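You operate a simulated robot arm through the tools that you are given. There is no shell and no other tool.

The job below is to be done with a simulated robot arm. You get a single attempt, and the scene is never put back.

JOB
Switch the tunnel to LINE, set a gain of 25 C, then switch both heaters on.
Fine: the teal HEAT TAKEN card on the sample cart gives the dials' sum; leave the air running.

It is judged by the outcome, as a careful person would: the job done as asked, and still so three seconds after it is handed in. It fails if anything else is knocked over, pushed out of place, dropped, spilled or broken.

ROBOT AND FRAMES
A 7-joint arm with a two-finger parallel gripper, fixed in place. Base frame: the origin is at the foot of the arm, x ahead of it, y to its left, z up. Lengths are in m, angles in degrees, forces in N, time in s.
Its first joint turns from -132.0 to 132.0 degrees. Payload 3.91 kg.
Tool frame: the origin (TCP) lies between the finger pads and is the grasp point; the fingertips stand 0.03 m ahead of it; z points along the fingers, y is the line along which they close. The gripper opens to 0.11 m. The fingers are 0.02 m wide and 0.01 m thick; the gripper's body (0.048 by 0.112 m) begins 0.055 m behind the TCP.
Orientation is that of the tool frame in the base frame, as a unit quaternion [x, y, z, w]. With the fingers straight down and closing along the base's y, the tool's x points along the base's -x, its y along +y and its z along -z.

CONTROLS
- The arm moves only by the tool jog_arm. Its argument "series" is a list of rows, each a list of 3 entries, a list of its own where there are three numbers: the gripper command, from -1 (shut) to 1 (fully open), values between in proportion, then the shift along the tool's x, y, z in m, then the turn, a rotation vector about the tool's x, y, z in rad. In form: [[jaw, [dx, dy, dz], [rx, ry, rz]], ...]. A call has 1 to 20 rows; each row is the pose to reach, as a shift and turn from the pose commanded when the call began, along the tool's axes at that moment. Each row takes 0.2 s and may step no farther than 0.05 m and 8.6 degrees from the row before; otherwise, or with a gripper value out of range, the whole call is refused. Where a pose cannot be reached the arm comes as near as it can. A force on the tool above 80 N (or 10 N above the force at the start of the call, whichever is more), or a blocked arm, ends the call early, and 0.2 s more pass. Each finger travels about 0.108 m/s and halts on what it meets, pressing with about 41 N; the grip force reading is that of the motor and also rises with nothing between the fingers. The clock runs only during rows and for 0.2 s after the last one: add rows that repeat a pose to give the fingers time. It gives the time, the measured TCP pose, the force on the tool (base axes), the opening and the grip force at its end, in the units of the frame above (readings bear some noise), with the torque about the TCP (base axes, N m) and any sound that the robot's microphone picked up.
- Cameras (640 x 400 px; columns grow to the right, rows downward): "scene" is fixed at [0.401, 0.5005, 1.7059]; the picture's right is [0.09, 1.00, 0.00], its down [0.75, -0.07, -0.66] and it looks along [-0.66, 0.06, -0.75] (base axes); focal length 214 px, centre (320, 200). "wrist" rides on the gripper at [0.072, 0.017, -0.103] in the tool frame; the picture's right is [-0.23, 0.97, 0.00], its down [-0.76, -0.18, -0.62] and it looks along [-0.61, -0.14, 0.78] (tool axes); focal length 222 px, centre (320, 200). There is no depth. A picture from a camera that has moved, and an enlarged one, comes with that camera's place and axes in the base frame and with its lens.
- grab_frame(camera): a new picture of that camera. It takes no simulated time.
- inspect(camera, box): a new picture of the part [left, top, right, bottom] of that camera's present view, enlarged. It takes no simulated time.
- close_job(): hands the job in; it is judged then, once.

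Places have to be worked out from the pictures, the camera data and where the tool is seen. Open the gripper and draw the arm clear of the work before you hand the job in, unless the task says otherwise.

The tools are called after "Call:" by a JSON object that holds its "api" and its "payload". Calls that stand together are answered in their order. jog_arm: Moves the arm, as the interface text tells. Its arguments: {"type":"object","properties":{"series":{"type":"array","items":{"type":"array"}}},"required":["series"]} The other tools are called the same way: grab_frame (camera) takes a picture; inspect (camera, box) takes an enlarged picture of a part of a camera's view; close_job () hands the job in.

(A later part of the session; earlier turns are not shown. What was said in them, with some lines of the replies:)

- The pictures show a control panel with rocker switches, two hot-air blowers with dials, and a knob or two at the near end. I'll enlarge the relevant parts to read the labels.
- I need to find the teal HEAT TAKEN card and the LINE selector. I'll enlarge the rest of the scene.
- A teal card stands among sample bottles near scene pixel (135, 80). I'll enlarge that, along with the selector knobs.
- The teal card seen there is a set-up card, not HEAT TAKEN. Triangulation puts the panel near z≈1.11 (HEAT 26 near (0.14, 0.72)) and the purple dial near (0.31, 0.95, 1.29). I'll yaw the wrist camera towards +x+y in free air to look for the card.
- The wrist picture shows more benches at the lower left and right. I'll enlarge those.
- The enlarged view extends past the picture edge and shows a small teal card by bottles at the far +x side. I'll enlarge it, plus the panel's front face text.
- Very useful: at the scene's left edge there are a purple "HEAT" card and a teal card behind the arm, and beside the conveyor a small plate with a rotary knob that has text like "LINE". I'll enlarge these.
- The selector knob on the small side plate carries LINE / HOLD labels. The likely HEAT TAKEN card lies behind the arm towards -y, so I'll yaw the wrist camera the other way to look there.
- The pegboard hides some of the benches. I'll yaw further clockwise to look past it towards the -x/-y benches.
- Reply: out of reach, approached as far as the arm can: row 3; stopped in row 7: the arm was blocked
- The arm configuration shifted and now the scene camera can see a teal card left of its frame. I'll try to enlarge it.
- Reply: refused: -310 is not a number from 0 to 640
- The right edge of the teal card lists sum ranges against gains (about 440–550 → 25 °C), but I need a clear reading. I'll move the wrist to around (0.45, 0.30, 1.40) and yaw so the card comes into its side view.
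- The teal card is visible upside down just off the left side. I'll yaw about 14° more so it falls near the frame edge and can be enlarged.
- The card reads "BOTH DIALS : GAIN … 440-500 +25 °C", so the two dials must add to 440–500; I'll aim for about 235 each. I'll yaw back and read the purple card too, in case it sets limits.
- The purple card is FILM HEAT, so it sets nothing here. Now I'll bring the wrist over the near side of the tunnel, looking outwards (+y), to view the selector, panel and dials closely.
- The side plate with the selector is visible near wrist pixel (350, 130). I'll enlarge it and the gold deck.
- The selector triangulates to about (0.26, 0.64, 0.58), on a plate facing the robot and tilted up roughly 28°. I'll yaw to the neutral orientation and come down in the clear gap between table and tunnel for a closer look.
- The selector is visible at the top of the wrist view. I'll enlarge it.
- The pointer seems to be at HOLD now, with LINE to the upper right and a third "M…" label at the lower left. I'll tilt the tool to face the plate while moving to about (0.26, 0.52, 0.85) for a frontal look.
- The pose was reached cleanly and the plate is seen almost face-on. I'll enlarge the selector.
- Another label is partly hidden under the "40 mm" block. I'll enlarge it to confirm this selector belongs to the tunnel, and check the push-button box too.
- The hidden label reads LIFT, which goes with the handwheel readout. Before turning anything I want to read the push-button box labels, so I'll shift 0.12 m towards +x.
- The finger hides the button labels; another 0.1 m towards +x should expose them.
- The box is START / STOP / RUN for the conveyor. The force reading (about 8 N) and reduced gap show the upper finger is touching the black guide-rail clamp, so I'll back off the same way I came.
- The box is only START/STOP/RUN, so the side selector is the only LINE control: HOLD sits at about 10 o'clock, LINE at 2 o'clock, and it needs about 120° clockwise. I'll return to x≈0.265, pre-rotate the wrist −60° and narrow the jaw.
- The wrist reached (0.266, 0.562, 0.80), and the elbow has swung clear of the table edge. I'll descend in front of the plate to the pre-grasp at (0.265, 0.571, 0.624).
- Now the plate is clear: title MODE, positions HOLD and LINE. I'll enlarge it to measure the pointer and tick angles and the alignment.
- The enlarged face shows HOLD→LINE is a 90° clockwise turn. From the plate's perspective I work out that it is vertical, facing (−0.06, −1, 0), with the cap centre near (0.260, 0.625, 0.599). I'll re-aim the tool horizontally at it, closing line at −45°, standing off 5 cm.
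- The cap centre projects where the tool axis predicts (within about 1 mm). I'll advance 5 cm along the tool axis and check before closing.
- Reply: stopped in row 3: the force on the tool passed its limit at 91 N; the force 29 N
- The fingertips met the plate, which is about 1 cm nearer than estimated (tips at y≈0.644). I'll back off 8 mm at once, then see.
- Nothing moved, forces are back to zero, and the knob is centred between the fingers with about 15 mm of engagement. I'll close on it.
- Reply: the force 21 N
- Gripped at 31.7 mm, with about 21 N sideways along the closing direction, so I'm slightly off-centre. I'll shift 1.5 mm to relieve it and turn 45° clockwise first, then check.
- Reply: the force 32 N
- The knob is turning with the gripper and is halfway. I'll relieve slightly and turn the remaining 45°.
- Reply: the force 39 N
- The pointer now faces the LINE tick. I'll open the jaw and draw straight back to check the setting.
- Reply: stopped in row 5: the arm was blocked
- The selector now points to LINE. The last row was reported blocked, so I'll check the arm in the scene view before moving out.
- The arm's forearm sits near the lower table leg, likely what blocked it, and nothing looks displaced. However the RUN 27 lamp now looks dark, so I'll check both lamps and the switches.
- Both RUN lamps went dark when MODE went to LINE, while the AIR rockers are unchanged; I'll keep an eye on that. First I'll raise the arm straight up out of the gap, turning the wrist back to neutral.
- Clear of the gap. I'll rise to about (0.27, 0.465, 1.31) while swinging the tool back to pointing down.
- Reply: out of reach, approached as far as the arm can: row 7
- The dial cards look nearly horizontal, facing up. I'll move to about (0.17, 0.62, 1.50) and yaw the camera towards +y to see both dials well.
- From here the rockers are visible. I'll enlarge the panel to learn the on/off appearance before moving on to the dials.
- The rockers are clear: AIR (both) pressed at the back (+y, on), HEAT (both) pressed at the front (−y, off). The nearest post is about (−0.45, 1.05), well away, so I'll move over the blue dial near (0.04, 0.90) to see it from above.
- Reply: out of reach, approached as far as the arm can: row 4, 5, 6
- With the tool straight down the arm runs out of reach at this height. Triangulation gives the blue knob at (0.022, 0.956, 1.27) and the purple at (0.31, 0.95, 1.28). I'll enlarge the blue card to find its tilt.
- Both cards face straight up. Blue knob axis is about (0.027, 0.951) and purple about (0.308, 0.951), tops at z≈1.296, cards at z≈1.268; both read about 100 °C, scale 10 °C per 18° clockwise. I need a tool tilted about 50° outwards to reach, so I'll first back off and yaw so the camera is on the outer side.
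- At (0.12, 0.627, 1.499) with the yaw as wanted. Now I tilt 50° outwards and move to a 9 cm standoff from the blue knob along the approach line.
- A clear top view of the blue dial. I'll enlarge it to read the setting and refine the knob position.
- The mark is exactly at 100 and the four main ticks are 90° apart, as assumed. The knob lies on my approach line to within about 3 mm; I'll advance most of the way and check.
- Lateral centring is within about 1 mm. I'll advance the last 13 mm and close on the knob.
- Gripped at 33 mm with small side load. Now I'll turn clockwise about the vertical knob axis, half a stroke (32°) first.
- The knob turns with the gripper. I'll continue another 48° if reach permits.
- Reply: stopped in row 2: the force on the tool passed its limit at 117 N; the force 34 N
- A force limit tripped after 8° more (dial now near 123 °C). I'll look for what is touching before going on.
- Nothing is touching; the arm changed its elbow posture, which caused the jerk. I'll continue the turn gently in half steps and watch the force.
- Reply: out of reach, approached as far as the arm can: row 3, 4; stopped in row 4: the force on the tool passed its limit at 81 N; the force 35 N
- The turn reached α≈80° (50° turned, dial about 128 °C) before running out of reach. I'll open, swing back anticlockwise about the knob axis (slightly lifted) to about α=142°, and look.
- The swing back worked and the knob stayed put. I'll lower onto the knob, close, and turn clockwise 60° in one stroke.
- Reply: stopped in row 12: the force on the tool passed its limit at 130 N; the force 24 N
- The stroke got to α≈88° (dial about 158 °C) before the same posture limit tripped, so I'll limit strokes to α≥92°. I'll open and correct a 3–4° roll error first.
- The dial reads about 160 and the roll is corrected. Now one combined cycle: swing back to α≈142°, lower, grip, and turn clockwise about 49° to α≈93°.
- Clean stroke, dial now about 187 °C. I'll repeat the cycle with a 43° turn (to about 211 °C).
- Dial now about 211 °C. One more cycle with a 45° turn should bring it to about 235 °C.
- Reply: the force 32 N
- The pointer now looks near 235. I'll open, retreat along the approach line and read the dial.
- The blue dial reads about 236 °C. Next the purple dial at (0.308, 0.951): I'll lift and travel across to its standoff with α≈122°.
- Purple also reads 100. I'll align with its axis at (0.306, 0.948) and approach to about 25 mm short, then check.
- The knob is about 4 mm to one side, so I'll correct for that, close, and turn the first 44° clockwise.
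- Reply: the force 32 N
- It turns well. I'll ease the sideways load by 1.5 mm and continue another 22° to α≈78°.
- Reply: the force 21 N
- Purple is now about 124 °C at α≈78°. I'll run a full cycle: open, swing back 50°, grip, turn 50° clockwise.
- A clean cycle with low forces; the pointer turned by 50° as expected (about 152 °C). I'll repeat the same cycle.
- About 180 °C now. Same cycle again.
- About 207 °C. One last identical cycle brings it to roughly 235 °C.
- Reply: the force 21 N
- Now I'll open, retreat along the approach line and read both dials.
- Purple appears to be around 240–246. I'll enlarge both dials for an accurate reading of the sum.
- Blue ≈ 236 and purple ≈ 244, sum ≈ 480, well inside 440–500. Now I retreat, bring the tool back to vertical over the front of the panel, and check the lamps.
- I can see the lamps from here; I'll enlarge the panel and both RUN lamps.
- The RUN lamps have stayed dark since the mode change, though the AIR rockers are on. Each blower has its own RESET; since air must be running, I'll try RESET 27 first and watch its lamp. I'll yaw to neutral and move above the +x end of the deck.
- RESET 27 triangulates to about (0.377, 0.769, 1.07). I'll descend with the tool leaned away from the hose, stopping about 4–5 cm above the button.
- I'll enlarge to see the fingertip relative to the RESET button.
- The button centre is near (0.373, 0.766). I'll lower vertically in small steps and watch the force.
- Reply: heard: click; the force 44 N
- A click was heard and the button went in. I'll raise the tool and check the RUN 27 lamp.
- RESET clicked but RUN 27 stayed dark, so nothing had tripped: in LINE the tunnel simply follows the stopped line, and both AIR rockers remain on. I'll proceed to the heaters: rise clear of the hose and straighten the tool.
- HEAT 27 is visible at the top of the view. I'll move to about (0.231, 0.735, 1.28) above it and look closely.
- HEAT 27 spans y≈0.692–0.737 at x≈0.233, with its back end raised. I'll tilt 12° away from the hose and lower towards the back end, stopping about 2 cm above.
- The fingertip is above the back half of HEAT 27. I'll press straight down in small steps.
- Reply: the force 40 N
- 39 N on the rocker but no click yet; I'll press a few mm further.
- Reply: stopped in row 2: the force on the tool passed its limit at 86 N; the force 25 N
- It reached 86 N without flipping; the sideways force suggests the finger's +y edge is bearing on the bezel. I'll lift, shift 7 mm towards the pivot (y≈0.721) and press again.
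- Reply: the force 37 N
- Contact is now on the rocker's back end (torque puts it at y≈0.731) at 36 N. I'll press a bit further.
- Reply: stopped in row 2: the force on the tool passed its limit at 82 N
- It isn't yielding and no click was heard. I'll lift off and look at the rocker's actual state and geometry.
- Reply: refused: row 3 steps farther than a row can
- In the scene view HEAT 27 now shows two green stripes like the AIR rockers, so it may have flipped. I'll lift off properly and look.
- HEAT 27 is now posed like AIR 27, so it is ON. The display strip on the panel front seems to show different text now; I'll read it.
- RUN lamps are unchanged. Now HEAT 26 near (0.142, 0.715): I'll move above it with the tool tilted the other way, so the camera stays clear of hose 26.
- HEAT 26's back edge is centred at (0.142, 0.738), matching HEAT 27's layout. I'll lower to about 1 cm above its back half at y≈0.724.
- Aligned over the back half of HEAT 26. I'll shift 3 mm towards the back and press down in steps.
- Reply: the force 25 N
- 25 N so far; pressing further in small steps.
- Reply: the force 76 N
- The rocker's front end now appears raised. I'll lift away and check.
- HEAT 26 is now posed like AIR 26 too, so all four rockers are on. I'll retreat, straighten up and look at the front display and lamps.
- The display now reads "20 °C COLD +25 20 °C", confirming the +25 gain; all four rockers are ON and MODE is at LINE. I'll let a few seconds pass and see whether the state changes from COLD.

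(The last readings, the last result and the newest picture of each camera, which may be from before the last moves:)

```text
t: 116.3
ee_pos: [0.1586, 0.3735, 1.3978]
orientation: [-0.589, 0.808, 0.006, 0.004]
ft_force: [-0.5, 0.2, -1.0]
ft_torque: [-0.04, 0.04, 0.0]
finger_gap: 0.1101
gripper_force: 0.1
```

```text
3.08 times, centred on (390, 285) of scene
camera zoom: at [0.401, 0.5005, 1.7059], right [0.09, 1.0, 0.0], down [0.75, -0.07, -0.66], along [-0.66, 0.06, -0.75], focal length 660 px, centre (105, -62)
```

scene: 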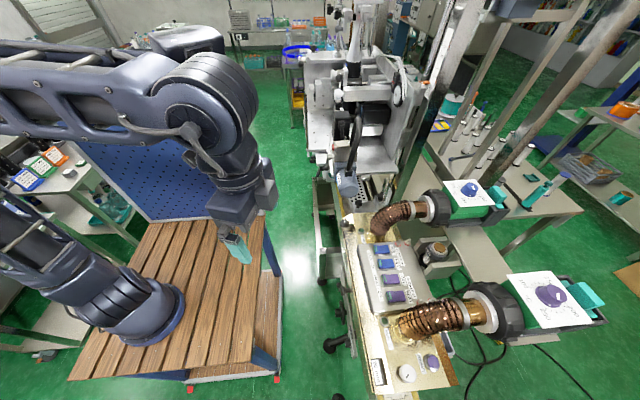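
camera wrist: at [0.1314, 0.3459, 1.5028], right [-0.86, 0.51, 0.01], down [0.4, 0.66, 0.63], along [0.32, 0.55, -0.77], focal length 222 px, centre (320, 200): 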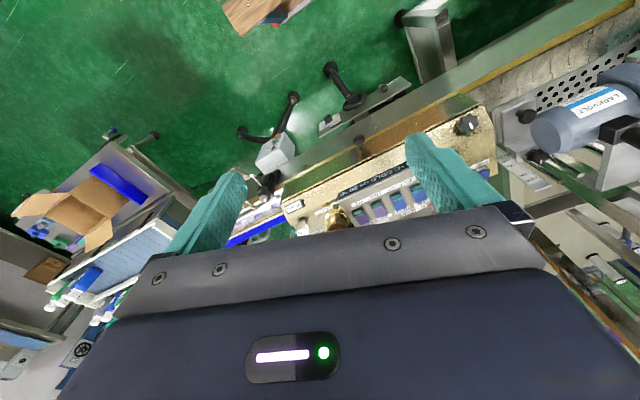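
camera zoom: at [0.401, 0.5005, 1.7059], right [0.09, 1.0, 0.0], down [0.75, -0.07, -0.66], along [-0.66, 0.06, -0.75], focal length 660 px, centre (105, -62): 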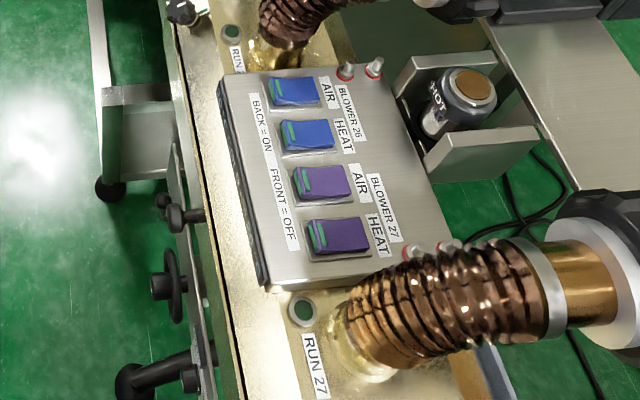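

Still COLD with both lamps dark. I'll wait a little longer to see whether it is simply warming up.

Call:
{"api": "jog_arm", "payload": {"series": [[1, [0, 0, 0], [0, 0, 0]], [1, [0, 0, 0], [0, 0, 0]], [1, [0, 0, 0], [0, 0, 0]], [1, [0, 0, 0], [0, 0, 0]], [1, [0, 0, 0], [0, 0, 0]], [1, [0, 0, 0], [0, 0, 0]], [1, [0, 0, 0], [0, 0, 0]], [1, [0, 0, 0], [0, 0, 0]], [1, [0, 0, 0], [0, 0, 0]], [1, [0, 0, 0], [0, 0, 0]], [1, [0, 0, 0], [0, 0, 0]], [1, [0, 0, 0], [0, 0, 0]], [1, [0, 0, 0], [0, 0, 0]], [1, [0, 0, 0], [0, 0, 0]], [1, [0, 0, 0], [0, 0, 0]], [1, [0, 0, 0], [0, 0, 0]], [1, [0, 0, 0], [0, 0, 0]], [1, [0, 0, 0], [0, 0, 0]], [1, [0, 0, 0], [0, 0, 0]], [1, [0, 0, 0], [0, 0, 0]]]}}

Call:
{"api": "jog_arm", "payload": {"series": [[1, [0, 0, 0], [0, 0, 0]], [1, [0, 0, 0], [0, 0, 0]], [1, [0, 0, 0], [0, 0, 0]], [1, [0, 0, 0], [0, 0, 0]], [1, [0, 0, 0], [0, 0, 0]], [1, [0, 0, 0], [0, 0, 0]], [1, [0, 0, 0], [0, 0, 0]], [1, [0, 0, 0], [0, 0, 0]], [1, [0, 0, 0], [0, 0, 0]], [1, [0, 0, 0], [0, 0, 0]], [1, [0, 0, 0], [0, 0, 0]], [1, [0, 0, 0], [0, 0, 0]], [1, [0, 0, 0], [0, 0, 0]], [1, [0, 0, 0], [0, 0, 0]], [1, [0, 0, 0], [0, 0, 0]], [1, [0, 0, 0], [0, 0, 0]], [1, [0, 0, 0], [0, 0, 0]], [1, [0, 0, 0], [0, 0, 0]], [1, [0, 0, 0], [0, 0, 0]], [1, [0, 0, 0], [0, 0, 0]]]}}

Call:
{"api": "inspect", "payload": {"camera": "wrist", "box": [330, 140, 450, 230]}}

Call:
{"api": "grab_frame", "payload": {"camera": "scene"}}

```text
t: 120.5
ee_pos: [0.158, 0.3724, 1.3973]
orientation: [-0.589, 0.808, 0.006, 0.004]
ft_force: [0.3, -0.1, 0.1]
ft_torque: [0.01, 0.04, 0.01]
finger_gap: 0.1101
gripper_force: 0.2
```

```text
t: 124.7
ee_pos: [0.1578, 0.3728, 1.3997]
orientation: [-0.589, 0.808, 0.006, 0.005]
ft_force: [-0.2, -0.5, 0.5]
ft_torque: [-0.04, -0.01, 0.04]
finger_gap: 0.1098
gripper_force: 0.0
```

```text
4.44 times, centred on (390, 185) of wrist
camera zoom: at [0.119, 0.3085, 1.5015], right [-0.86, 0.51, 0.01], down [0.4, 0.66, 0.63], along [0.32, 0.55, -0.77], focal length 987 px, centre (9, 267)
```

zoom: 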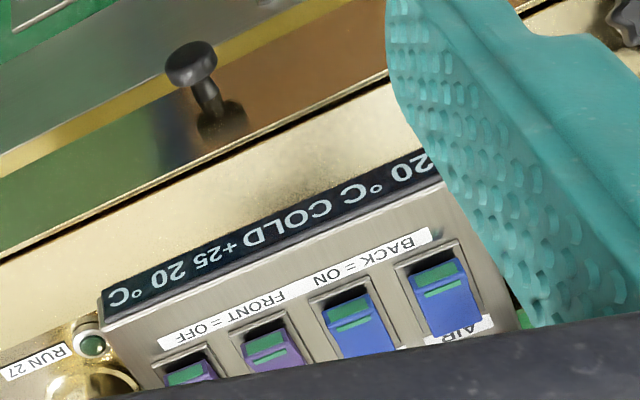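

```text
taken
```

scene: 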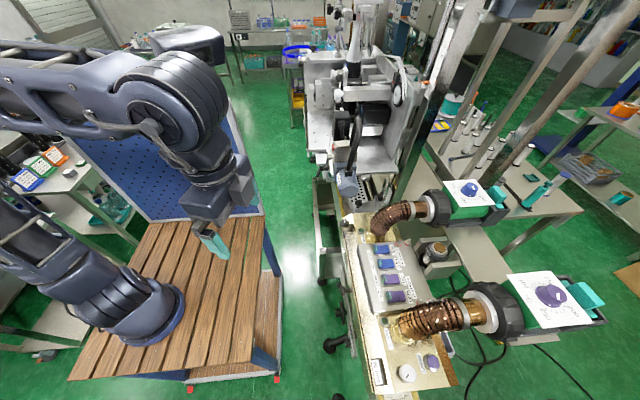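

Settled at COLD with RUN dark while both heaters are now on. RESET 27 earlier was pressed with its heater off, so it's worth one more gentle press now that air and heat are both on; I'll go back above it.

Call:
{"api": "jog_arm", "payload": {"series": [[0, [-0.0392, -0.0149, 0], [0, 0, 0.1257]], [-1, [-0.0783, -0.0299, 0], [0, 0, 0.2514]], [-1, [-0.1175, -0.0448, 0], [0, 0, 0.3771]], [-1, [-0.1566, -0.0597, 0], [0, 0, 0.5028]], [-1, [-0.1958, -0.0747, 0], [0, 0, 0.6285]], [-1, [-0.2349, -0.0896, 0], [0, 0, 0.7542]], [-1, [-0.2741, -0.1045, 0], [0, 0, 0.8799]], [-1, [-0.3132, -0.1194, 0], [0, 0, 1.0056]], [-1, [-0.3524, -0.1344, 0], [0, 0, 1.1313]], [-1, [-0.3915, -0.1493, 0], [0, 0, 1.257]]]}}

Call:
{"api": "grab_frame", "payload": {"camera": "wrist"}}

```text
t: 126.9
ee_pos: [0.4176, 0.7001, 1.4058]
orientation: [-0.002, 1.0, 0.008, 0.001]
ft_force: [-0.6, -0.7, 1.3]
ft_torque: [0.04, -0.02, 0.0]
finger_gap: 0.0
gripper_force: 37.6
```

```text
taken
camera wrist: at [0.3448, 0.7152, 1.5099], right [0.23, 0.97, 0.02], down [0.76, -0.19, 0.62], along [0.61, -0.13, -0.78], focal length 222 px, centre (320, 200)
```

wrist: 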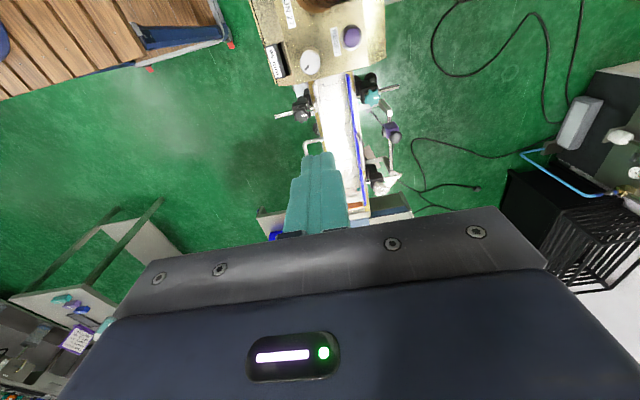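

Same approach as before: descend tilted to just above RESET 27.

Call:
{"api": "jog_arm", "payload": {"series": [[-1, [0.0037, 0.0091, 0.037], [0, 0.0871, 0]], [-1, [0.0074, 0.0183, 0.0739], [0, 0.1743, 0]], [-1, [0.0111, 0.0274, 0.1109], [0, 0.2614, 0]], [-1, [0.0147, 0.0365, 0.1479], [0, 0.3486, 0]], [-1, [0.0184, 0.0456, 0.1849], [0, 0.4357, 0]], [-1, [0.0221, 0.0548, 0.2218], [0, 0.5229, 0]], [-1, [0.0258, 0.0639, 0.2588], [0, 0.61, 0]]]}}

Call:
{"api": "inspect", "payload": {"camera": "scene", "box": [375, 330, 475, 400]}}

```text
t: 128.5
ee_pos: [0.3922, 0.7666, 1.1461]
orientation: [-0.005, 0.954, 0.007, -0.301]
ft_force: [-0.8, -0.5, 0.1]
ft_torque: [0.03, -0.04, -0.01]
finger_gap: 0.0
gripper_force: 37.6
```

```text
5.71 times, centred on (425, 365) of scene
camera zoom: at [0.401, 0.5005, 1.7059], right [0.09, 1.0, 0.0], down [0.75, -0.07, -0.66], along [-0.66, 0.06, -0.75], focal length 1226 px, centre (-280, -743)
```

zoom: 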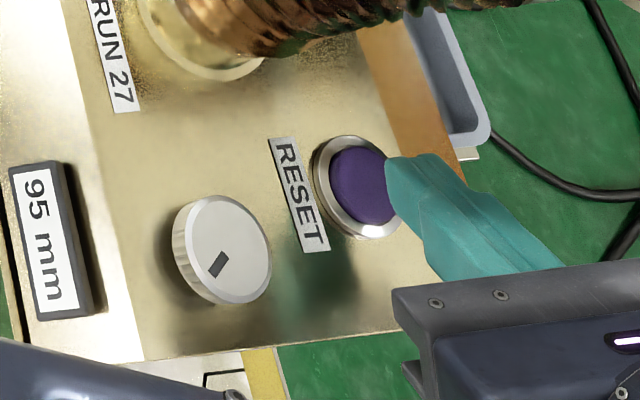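

The finger is in the same spot as before. I'll press, hold briefly, and raise.

Call:
{"api": "jog_arm", "payload": {"series": [[-1, [-0.0116, -0.001, 0.0163], [0, 0, 0]], [-1, [-0.0188, -0.001, 0.0267], [0, 0, 0]], [-1, [-0.0217, -0.001, 0.0307], [0, 0, 0]], [-1, [-0.0217, -0.001, 0.0307], [0, 0, 0]], [-1, [-0.0116, 0, 0.0163], [0, 0, 0]], [-1, [0.0058, 0, -0.0082], [0, 0, 0]], [-1, [0.0058, 0, -0.0082], [0, 0, 0]], [-1, [0.0058, 0, -0.0082], [0, 0, 0]]]}}

Call:
{"api": "inspect", "payload": {"camera": "scene", "box": [355, 290, 475, 390]}}

Call:
{"api": "inspect", "payload": {"camera": "scene", "box": [345, 220, 445, 310]}}

```text
t: 130.3
ee_pos: [0.3929, 0.7664, 1.1543]
orientation: [-0.003, 0.954, 0.006, -0.3]
ft_force: [0.2, 1.4, 0.4]
ft_torque: [-0.04, 0.0, 0.0]
finger_gap: 0.0
gripper_force: 37.6
heard: click
```

```text
4.00 times, centred on (415, 340) of scene
camera zoom: at [0.401, 0.5005, 1.7059], right [0.09, 1.0, 0.0], down [0.75, -0.07, -0.66], along [-0.66, 0.06, -0.75], focal length 858 px, centre (-60, -360)
```

zoom: 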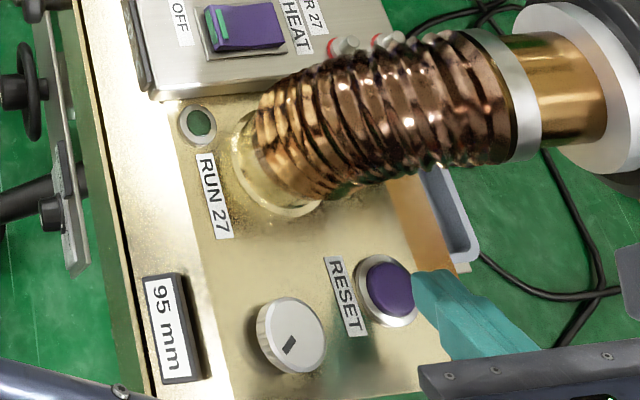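

```text
4.44 times, centred on (395, 265) of scene
camera zoom: at [0.401, 0.5005, 1.7059], right [0.09, 1.0, 0.0], down [0.75, -0.07, -0.66], along [-0.66, 0.06, -0.75], focal length 953 px, centre (-13, -89)
```

zoom: 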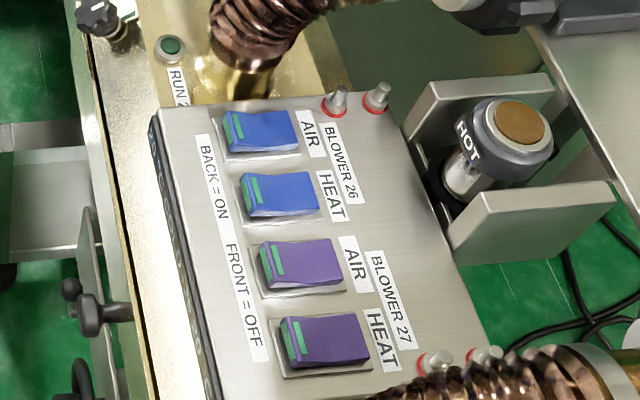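

RESET makes no difference, so RUN simply follows the line, which I wasn't asked to start. All four rockers stay ON. I'll retreat the arm clear of everything.

Call:
{"api": "jog_arm", "payload": {"series": [[-1, [0.0193, 0, -0.0272], [0, 0, 0]], [-1, [0.0385, 0, -0.0544], [0, 0, 0]], [-1, [0.0578, 0, -0.0816], [0, 0, 0]], [-0.5, [0.0863, -0.0116, -0.0951], [0, -0.1017, 0]], [0, [0.1147, -0.0232, -0.1086], [0, -0.2033, 0]], [0.5, [0.1432, -0.0348, -0.122], [0, -0.305, 0]], [1, [0.1717, -0.0463, -0.1355], [0, -0.4067, 0]], [1, [0.2001, -0.0579, -0.149], [0, -0.5083, 0]], [1, [0.2286, -0.0695, -0.1625], [0, -0.61, 0]]]}}

Call:
{"api": "jog_arm", "payload": {"series": [[1, [0.013, -0.033, 0], [0, 0, -0.14]], [1, [0.026, -0.066, 0], [0, 0, -0.28]], [1, [0.039, -0.099, 0], [0, 0, -0.42]], [1, [0.052, -0.132, 0], [0, 0, -0.56]], [1, [0.065, -0.165, 0], [0, 0, -0.7]], [1, [0.078, -0.198, 0], [0, 0, -0.84]], [1, [0.091, -0.231, 0], [0, 0, -0.98]], [1, [0.104, -0.264, 0], [0, 0, -1.12]], [1, [0.117, -0.297, 0], [0, 0, -1.26]]]}}

Call:
{"api": "grab_frame", "payload": {"camera": "scene"}}

Call:
{"api": "inspect", "payload": {"camera": "wrist", "box": [310, 130, 450, 230]}}

```text
t: 132.3
ee_pos: [0.3006, 0.6941, 1.4193]
orientation: [-0.001, 1.0, 0.007, 0.0]
ft_force: [1.6, 0.6, -0.1]
ft_torque: [-0.04, 0.08, 0.0]
finger_gap: 0.11
gripper_force: 0.2
```

```text
t: 134.3
ee_pos: [0.1863, 0.3963, 1.4145]
orientation: [-0.591, 0.807, 0.006, 0.003]
ft_force: [1.2, 0.0, -0.2]
ft_torque: [-0.04, -0.01, -0.01]
finger_gap: 0.1102
gripper_force: 0.1
```

```text
taken
```

scene: 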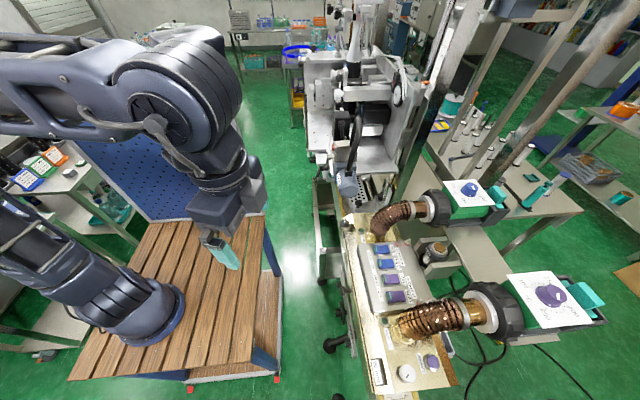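

```text
4.00 times, centred on (380, 180) of wrist
camera zoom: at [0.1468, 0.3327, 1.5182], right [-0.86, 0.51, 0.01], down [0.4, 0.66, 0.63], along [0.32, 0.55, -0.78], focal length 888 px, centre (80, 280)
```

zoom: 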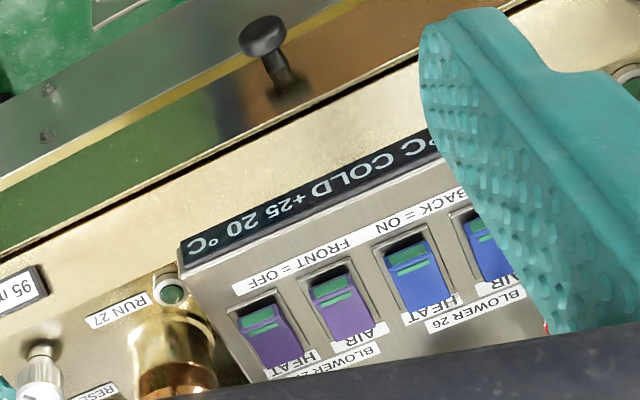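

Everything is as asked: MODE at LINE, dials about 236 and 244 (the display shows +25), both HEAT rockers on, both AIR rockers still on, arm clear and gripper open. I'm handing the job in.

Call:
{"api": "close_job", "payload": {}}

```text
The job is handed in.
```

I've handed the job in: the tunnel is on LINE, the gain is set to +25 °C, and both heaters are on. One thing looks odd: both RUN lamps are dark and the display shows COLD.

- **Mode:** the MODE selector on the side plate was turned from HOLD to LINE.
- **Gain:** the HEAT TAKEN card gives a dial sum of 440–500 for +25 °C. I set blower 26 to about 236 and blower 27 to about 244, so about 480. The panel display shows +25.
- **Heaters and air:** both HEAT rockers are on. Both AIR rockers were left on throughout.
- **RUN lamps and COLD:** both RUN lamps went dark as soon as I switched to LINE. I pressed RESET 27 twice, once before and once after the heaters were on. It clicked both times but its lamp stayed dark; I did not press RESET 26. My guess is that in LINE the tunnel waits for the conveyor, which is stopped and which I was not asked to start. I could not confirm that air is actually flowing.
- **Contacts:** the gripper pressed the selector plate at about 90 N, lightly touched a conveyor guide-rail clamp, and jerked on the blue dial at up to about 130 N. The arm was also reported blocked twice, once in free air and once near the robot table. I saw nothing out of place afterwards.

The arm is clear of the work and the gripper is open.
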